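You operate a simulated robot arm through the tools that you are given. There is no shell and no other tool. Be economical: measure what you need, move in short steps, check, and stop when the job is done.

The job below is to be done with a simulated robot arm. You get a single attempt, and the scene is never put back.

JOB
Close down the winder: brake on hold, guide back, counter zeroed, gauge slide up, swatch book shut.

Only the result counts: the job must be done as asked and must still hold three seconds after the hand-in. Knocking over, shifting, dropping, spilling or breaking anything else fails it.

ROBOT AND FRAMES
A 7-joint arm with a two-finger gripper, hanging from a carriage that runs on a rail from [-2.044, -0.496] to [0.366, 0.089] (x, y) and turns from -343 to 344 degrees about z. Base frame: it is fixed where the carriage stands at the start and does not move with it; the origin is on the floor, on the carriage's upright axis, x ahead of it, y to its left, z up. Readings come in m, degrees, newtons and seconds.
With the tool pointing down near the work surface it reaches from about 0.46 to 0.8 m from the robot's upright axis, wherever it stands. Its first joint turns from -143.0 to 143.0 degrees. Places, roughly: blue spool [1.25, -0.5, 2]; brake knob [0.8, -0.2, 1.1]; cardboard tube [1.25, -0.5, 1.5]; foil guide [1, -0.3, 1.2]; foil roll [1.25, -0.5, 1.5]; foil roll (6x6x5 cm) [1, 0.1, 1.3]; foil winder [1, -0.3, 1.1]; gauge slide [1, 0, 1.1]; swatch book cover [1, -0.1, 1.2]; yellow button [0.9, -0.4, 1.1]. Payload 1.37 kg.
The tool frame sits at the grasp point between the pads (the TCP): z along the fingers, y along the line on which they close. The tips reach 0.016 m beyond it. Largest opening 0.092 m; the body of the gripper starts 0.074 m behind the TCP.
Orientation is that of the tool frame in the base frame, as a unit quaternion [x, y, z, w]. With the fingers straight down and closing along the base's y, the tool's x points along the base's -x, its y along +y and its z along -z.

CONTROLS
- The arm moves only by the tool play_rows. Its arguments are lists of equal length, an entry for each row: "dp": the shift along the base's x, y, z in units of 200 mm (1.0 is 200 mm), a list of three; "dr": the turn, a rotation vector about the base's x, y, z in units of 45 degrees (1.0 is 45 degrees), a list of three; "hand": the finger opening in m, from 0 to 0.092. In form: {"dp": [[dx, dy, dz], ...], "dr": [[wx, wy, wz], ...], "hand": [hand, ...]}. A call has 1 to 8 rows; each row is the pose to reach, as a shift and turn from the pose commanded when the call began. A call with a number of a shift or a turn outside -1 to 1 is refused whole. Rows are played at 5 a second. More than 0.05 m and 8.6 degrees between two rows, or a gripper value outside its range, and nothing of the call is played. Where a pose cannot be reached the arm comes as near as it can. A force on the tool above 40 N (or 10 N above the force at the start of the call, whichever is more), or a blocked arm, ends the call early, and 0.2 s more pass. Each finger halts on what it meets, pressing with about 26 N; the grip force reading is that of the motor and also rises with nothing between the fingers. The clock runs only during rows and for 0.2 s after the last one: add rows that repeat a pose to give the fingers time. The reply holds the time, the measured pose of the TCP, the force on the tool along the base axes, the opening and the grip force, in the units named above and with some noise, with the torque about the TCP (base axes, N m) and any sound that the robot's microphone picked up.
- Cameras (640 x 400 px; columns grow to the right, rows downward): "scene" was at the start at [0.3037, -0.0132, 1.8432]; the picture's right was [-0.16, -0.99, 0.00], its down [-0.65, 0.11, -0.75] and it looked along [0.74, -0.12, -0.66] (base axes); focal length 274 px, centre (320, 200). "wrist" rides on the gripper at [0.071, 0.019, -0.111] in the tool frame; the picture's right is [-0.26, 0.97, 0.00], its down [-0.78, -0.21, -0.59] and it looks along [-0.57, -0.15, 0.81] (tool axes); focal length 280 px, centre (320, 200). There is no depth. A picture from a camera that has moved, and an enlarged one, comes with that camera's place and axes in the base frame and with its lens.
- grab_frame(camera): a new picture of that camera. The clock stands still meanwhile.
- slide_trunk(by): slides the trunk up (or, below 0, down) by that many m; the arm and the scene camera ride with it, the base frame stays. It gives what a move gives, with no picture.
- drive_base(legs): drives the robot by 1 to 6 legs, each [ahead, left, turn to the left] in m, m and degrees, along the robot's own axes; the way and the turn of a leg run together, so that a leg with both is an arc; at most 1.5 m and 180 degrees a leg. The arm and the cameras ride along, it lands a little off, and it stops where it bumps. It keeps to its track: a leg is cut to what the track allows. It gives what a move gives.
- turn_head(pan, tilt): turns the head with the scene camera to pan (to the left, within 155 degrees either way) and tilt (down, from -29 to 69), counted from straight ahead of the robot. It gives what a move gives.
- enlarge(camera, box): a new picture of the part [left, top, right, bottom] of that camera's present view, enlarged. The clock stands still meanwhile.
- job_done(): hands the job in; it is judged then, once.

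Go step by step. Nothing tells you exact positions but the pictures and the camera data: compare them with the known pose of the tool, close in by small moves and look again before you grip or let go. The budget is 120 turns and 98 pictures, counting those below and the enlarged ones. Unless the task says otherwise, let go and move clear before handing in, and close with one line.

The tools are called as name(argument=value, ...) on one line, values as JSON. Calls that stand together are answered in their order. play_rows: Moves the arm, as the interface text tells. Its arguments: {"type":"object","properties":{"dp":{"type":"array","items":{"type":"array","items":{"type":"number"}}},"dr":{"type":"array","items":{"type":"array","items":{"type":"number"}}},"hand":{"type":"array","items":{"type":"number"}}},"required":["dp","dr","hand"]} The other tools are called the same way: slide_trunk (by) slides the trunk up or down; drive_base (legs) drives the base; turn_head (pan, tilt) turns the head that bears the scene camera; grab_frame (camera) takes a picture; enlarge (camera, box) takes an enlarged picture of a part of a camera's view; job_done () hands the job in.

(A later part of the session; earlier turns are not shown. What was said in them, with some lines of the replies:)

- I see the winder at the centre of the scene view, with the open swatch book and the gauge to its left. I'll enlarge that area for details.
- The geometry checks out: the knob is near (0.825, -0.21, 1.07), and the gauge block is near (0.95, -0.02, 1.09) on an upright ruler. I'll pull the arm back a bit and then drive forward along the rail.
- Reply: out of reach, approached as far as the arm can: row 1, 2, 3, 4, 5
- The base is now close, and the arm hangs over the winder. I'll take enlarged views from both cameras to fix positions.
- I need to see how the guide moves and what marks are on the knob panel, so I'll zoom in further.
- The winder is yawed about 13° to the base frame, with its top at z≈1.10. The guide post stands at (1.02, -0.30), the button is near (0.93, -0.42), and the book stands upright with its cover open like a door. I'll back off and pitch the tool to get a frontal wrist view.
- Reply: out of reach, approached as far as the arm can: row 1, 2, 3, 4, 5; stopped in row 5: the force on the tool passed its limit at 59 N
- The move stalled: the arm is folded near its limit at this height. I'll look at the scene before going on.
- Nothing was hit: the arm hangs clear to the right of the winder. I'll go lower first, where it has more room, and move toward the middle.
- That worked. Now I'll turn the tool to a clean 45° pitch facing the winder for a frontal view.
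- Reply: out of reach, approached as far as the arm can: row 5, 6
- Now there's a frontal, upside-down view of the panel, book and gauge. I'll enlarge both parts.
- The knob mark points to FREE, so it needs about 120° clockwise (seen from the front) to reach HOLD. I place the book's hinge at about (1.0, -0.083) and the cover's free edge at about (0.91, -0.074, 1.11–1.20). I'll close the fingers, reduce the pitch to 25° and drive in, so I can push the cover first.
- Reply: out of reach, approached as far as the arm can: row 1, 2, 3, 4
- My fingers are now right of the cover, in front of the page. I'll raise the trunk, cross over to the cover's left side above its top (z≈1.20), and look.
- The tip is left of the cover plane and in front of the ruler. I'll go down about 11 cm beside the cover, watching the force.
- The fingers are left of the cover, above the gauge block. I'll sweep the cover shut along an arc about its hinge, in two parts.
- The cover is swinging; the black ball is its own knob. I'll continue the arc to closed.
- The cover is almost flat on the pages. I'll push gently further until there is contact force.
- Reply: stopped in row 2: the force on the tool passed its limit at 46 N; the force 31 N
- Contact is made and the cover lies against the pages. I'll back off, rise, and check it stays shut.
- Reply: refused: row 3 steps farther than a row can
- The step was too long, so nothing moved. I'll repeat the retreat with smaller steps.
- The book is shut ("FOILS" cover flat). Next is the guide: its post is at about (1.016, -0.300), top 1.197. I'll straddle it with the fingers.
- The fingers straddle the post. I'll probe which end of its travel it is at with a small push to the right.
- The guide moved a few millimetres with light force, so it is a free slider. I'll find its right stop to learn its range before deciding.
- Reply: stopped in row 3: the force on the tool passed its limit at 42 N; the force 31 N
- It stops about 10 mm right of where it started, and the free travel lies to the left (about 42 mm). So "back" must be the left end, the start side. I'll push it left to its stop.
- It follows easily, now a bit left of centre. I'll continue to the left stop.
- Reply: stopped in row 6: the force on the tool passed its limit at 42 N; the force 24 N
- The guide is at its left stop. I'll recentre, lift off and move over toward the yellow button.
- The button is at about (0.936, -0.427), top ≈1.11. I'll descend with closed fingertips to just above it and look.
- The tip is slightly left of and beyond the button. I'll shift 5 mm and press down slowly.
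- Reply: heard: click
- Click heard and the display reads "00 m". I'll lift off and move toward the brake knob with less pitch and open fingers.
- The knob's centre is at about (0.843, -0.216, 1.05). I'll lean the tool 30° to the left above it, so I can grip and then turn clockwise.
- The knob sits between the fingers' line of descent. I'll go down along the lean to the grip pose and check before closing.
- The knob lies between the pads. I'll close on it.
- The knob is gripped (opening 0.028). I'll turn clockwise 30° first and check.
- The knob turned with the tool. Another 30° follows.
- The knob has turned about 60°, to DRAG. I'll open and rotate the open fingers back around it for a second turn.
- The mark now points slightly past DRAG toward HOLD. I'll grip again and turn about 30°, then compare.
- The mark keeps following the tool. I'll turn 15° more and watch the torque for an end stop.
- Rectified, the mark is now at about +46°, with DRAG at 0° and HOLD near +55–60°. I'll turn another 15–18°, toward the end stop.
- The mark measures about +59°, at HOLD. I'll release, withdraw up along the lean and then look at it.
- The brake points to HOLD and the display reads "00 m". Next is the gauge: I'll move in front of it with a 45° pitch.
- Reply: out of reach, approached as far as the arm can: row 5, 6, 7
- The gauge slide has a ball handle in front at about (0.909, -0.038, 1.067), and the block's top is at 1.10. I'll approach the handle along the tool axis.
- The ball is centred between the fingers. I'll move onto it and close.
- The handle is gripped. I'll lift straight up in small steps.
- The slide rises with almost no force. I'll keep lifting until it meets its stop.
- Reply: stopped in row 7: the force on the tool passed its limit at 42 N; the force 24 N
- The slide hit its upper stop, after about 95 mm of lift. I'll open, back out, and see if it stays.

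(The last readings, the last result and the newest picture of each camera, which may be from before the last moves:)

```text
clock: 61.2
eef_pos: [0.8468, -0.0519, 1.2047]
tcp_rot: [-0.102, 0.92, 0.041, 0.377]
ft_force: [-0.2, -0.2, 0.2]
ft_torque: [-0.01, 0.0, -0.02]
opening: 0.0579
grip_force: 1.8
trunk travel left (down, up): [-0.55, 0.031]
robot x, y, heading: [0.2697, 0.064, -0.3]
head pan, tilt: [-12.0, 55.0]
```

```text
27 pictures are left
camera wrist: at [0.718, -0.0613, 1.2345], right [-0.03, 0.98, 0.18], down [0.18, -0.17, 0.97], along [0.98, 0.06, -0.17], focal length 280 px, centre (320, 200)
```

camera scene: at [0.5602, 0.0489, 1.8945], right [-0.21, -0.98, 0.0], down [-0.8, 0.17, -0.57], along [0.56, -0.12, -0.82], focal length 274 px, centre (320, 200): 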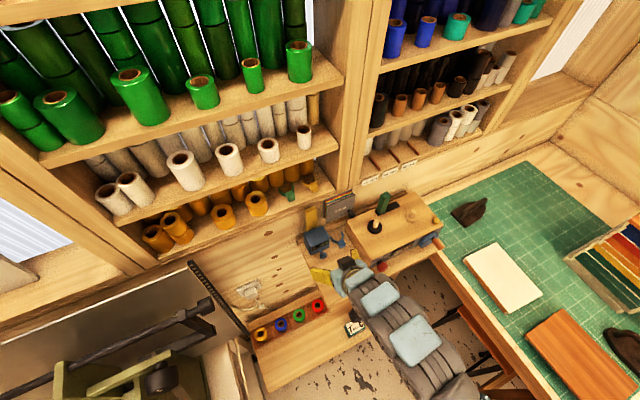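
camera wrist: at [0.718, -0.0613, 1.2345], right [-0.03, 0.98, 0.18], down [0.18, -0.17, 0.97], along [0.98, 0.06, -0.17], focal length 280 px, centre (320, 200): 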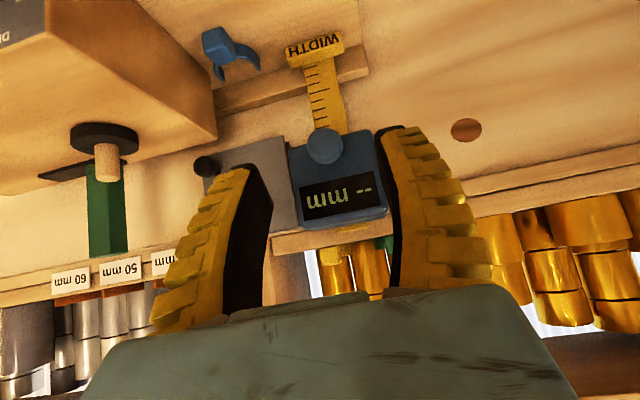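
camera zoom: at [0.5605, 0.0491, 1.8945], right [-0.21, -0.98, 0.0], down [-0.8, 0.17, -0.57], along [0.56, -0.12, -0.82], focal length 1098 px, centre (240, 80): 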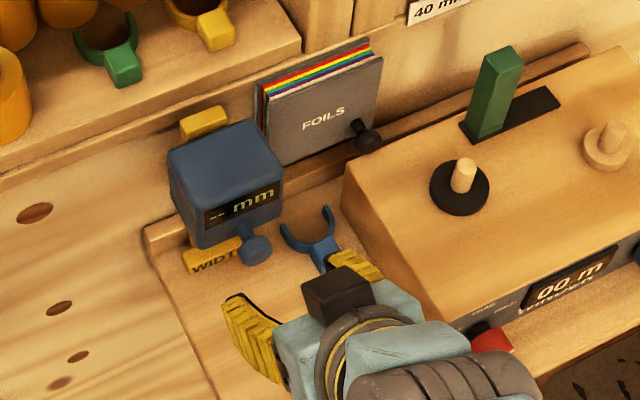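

The slide stays up. I'll drive back a bit and take a frontal look at the knob and everything else.

drive_base(legs=[[-0.19, -0.046, 0]])

play_rows(dp=[[0, -0.15, 0], [0, -0.3, 0], [0.0, -0.45, 0.0], [0, -0.6, 0], [0, -0.65, 0]], dr=[[0, 0, 0], [0, 0, 0], [0, 0, 0], [0, 0, 0], [0, 0, 0]], hand=[0.09, 0.09, 0.09, 0.09, 0.09])

grab_frame(camera="wrist")

grab_frame(camera="scene")

```text
clock: 62.8
eef_pos: [0.659, -0.0983, 1.2045]
tcp_rot: [-0.101, 0.92, 0.04, 0.378]
ft_force: [0.7, 0.7, 0.4]
ft_torque: [-0.01, 0.01, 0.04]
opening: 0.0579
grip_force: 2.5
trunk travel left (down, up): [-0.55, 0.031]
robot x, y, heading: [0.0801, 0.0181, -0.6]
head pan, tilt: [-12.0, 55.0]
```

```text
clock: 64.0
eef_pos: [0.657, -0.2288, 1.2046]
tcp_rot: [-0.101, 0.92, 0.04, 0.378]
ft_force: [0.4, -0.6, -0.3]
ft_torque: [-0.01, 0.0, -0.01]
opening: 0.0901
grip_force: 0.1
trunk travel left (down, up): [-0.55, 0.031]
robot x, y, heading: [0.0798, 0.0181, -0.5]
head pan, tilt: [-12.0, 55.0]
```

```text
26 pictures are left
camera wrist: at [0.5274, -0.2383, 1.2341], right [-0.03, 0.98, 0.18], down [0.18, -0.17, 0.97], along [0.98, 0.06, -0.17], focal length 280 px, centre (320, 200)
```

wrist: 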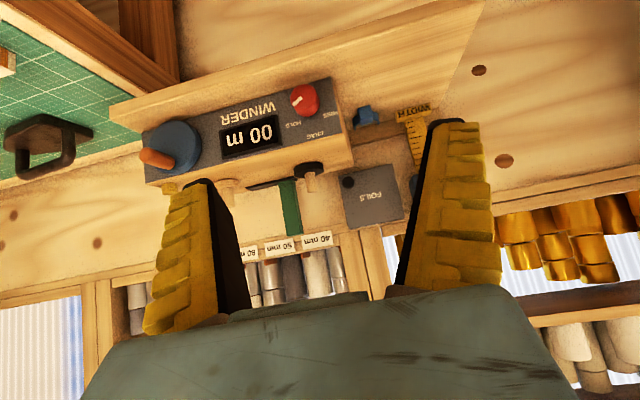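

```text
25 pictures are left
camera scene: at [0.3705, 0.0027, 1.8945], right [-0.21, -0.98, 0.0], down [-0.8, 0.18, -0.57], along [0.56, -0.12, -0.82], focal length 274 px, centre (320, 200)
```

scene: 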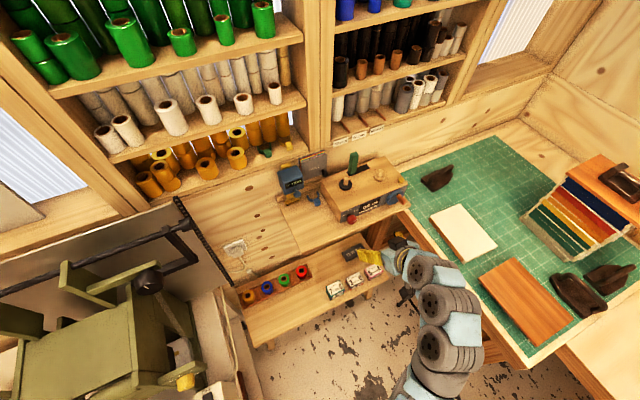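

enlarge(camera="wrist", box=[240, 65, 360, 165])

enlarge(camera="scene", box=[260, 140, 420, 250])

```text
4.00 times, centred on (300, 115) of wrist
camera zoom: at [0.5274, -0.2383, 1.2341], right [-0.03, 0.98, 0.18], down [0.18, -0.17, 0.97], along [0.98, 0.06, -0.17], focal length 1122 px, centre (400, 540)
```

zoom: 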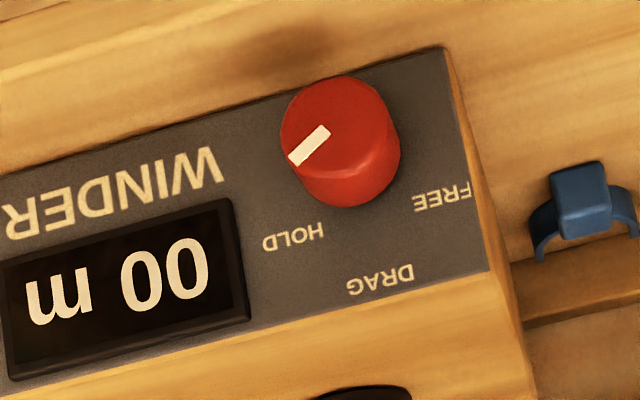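

```text
3.64 times, centred on (340, 195) of scene
camera zoom: at [0.3705, 0.0027, 1.8945], right [-0.21, -0.98, 0.0], down [-0.8, 0.18, -0.57], along [0.56, -0.12, -0.82], focal length 998 px, centre (247, 218)
```

zoom: 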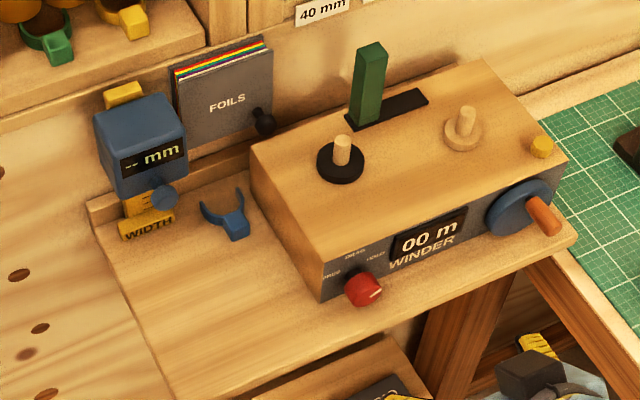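

The frontal view shows the knob mark at +60° (HOLD), the counter at 00 m, the guide at its left stop, the slide holding up and the book shut. The arm is clear, so I'm handing in.

job_done()

```text
The job is handed in.
```

I closed down the winder and handed it in: the brake is on HOLD, the counter reads 00 m, the gauge slide is up at its stop and the swatch book is shut. The guide is at its left stop. Nothing on it marked which end is "back", so I took left because it had started near the right end.
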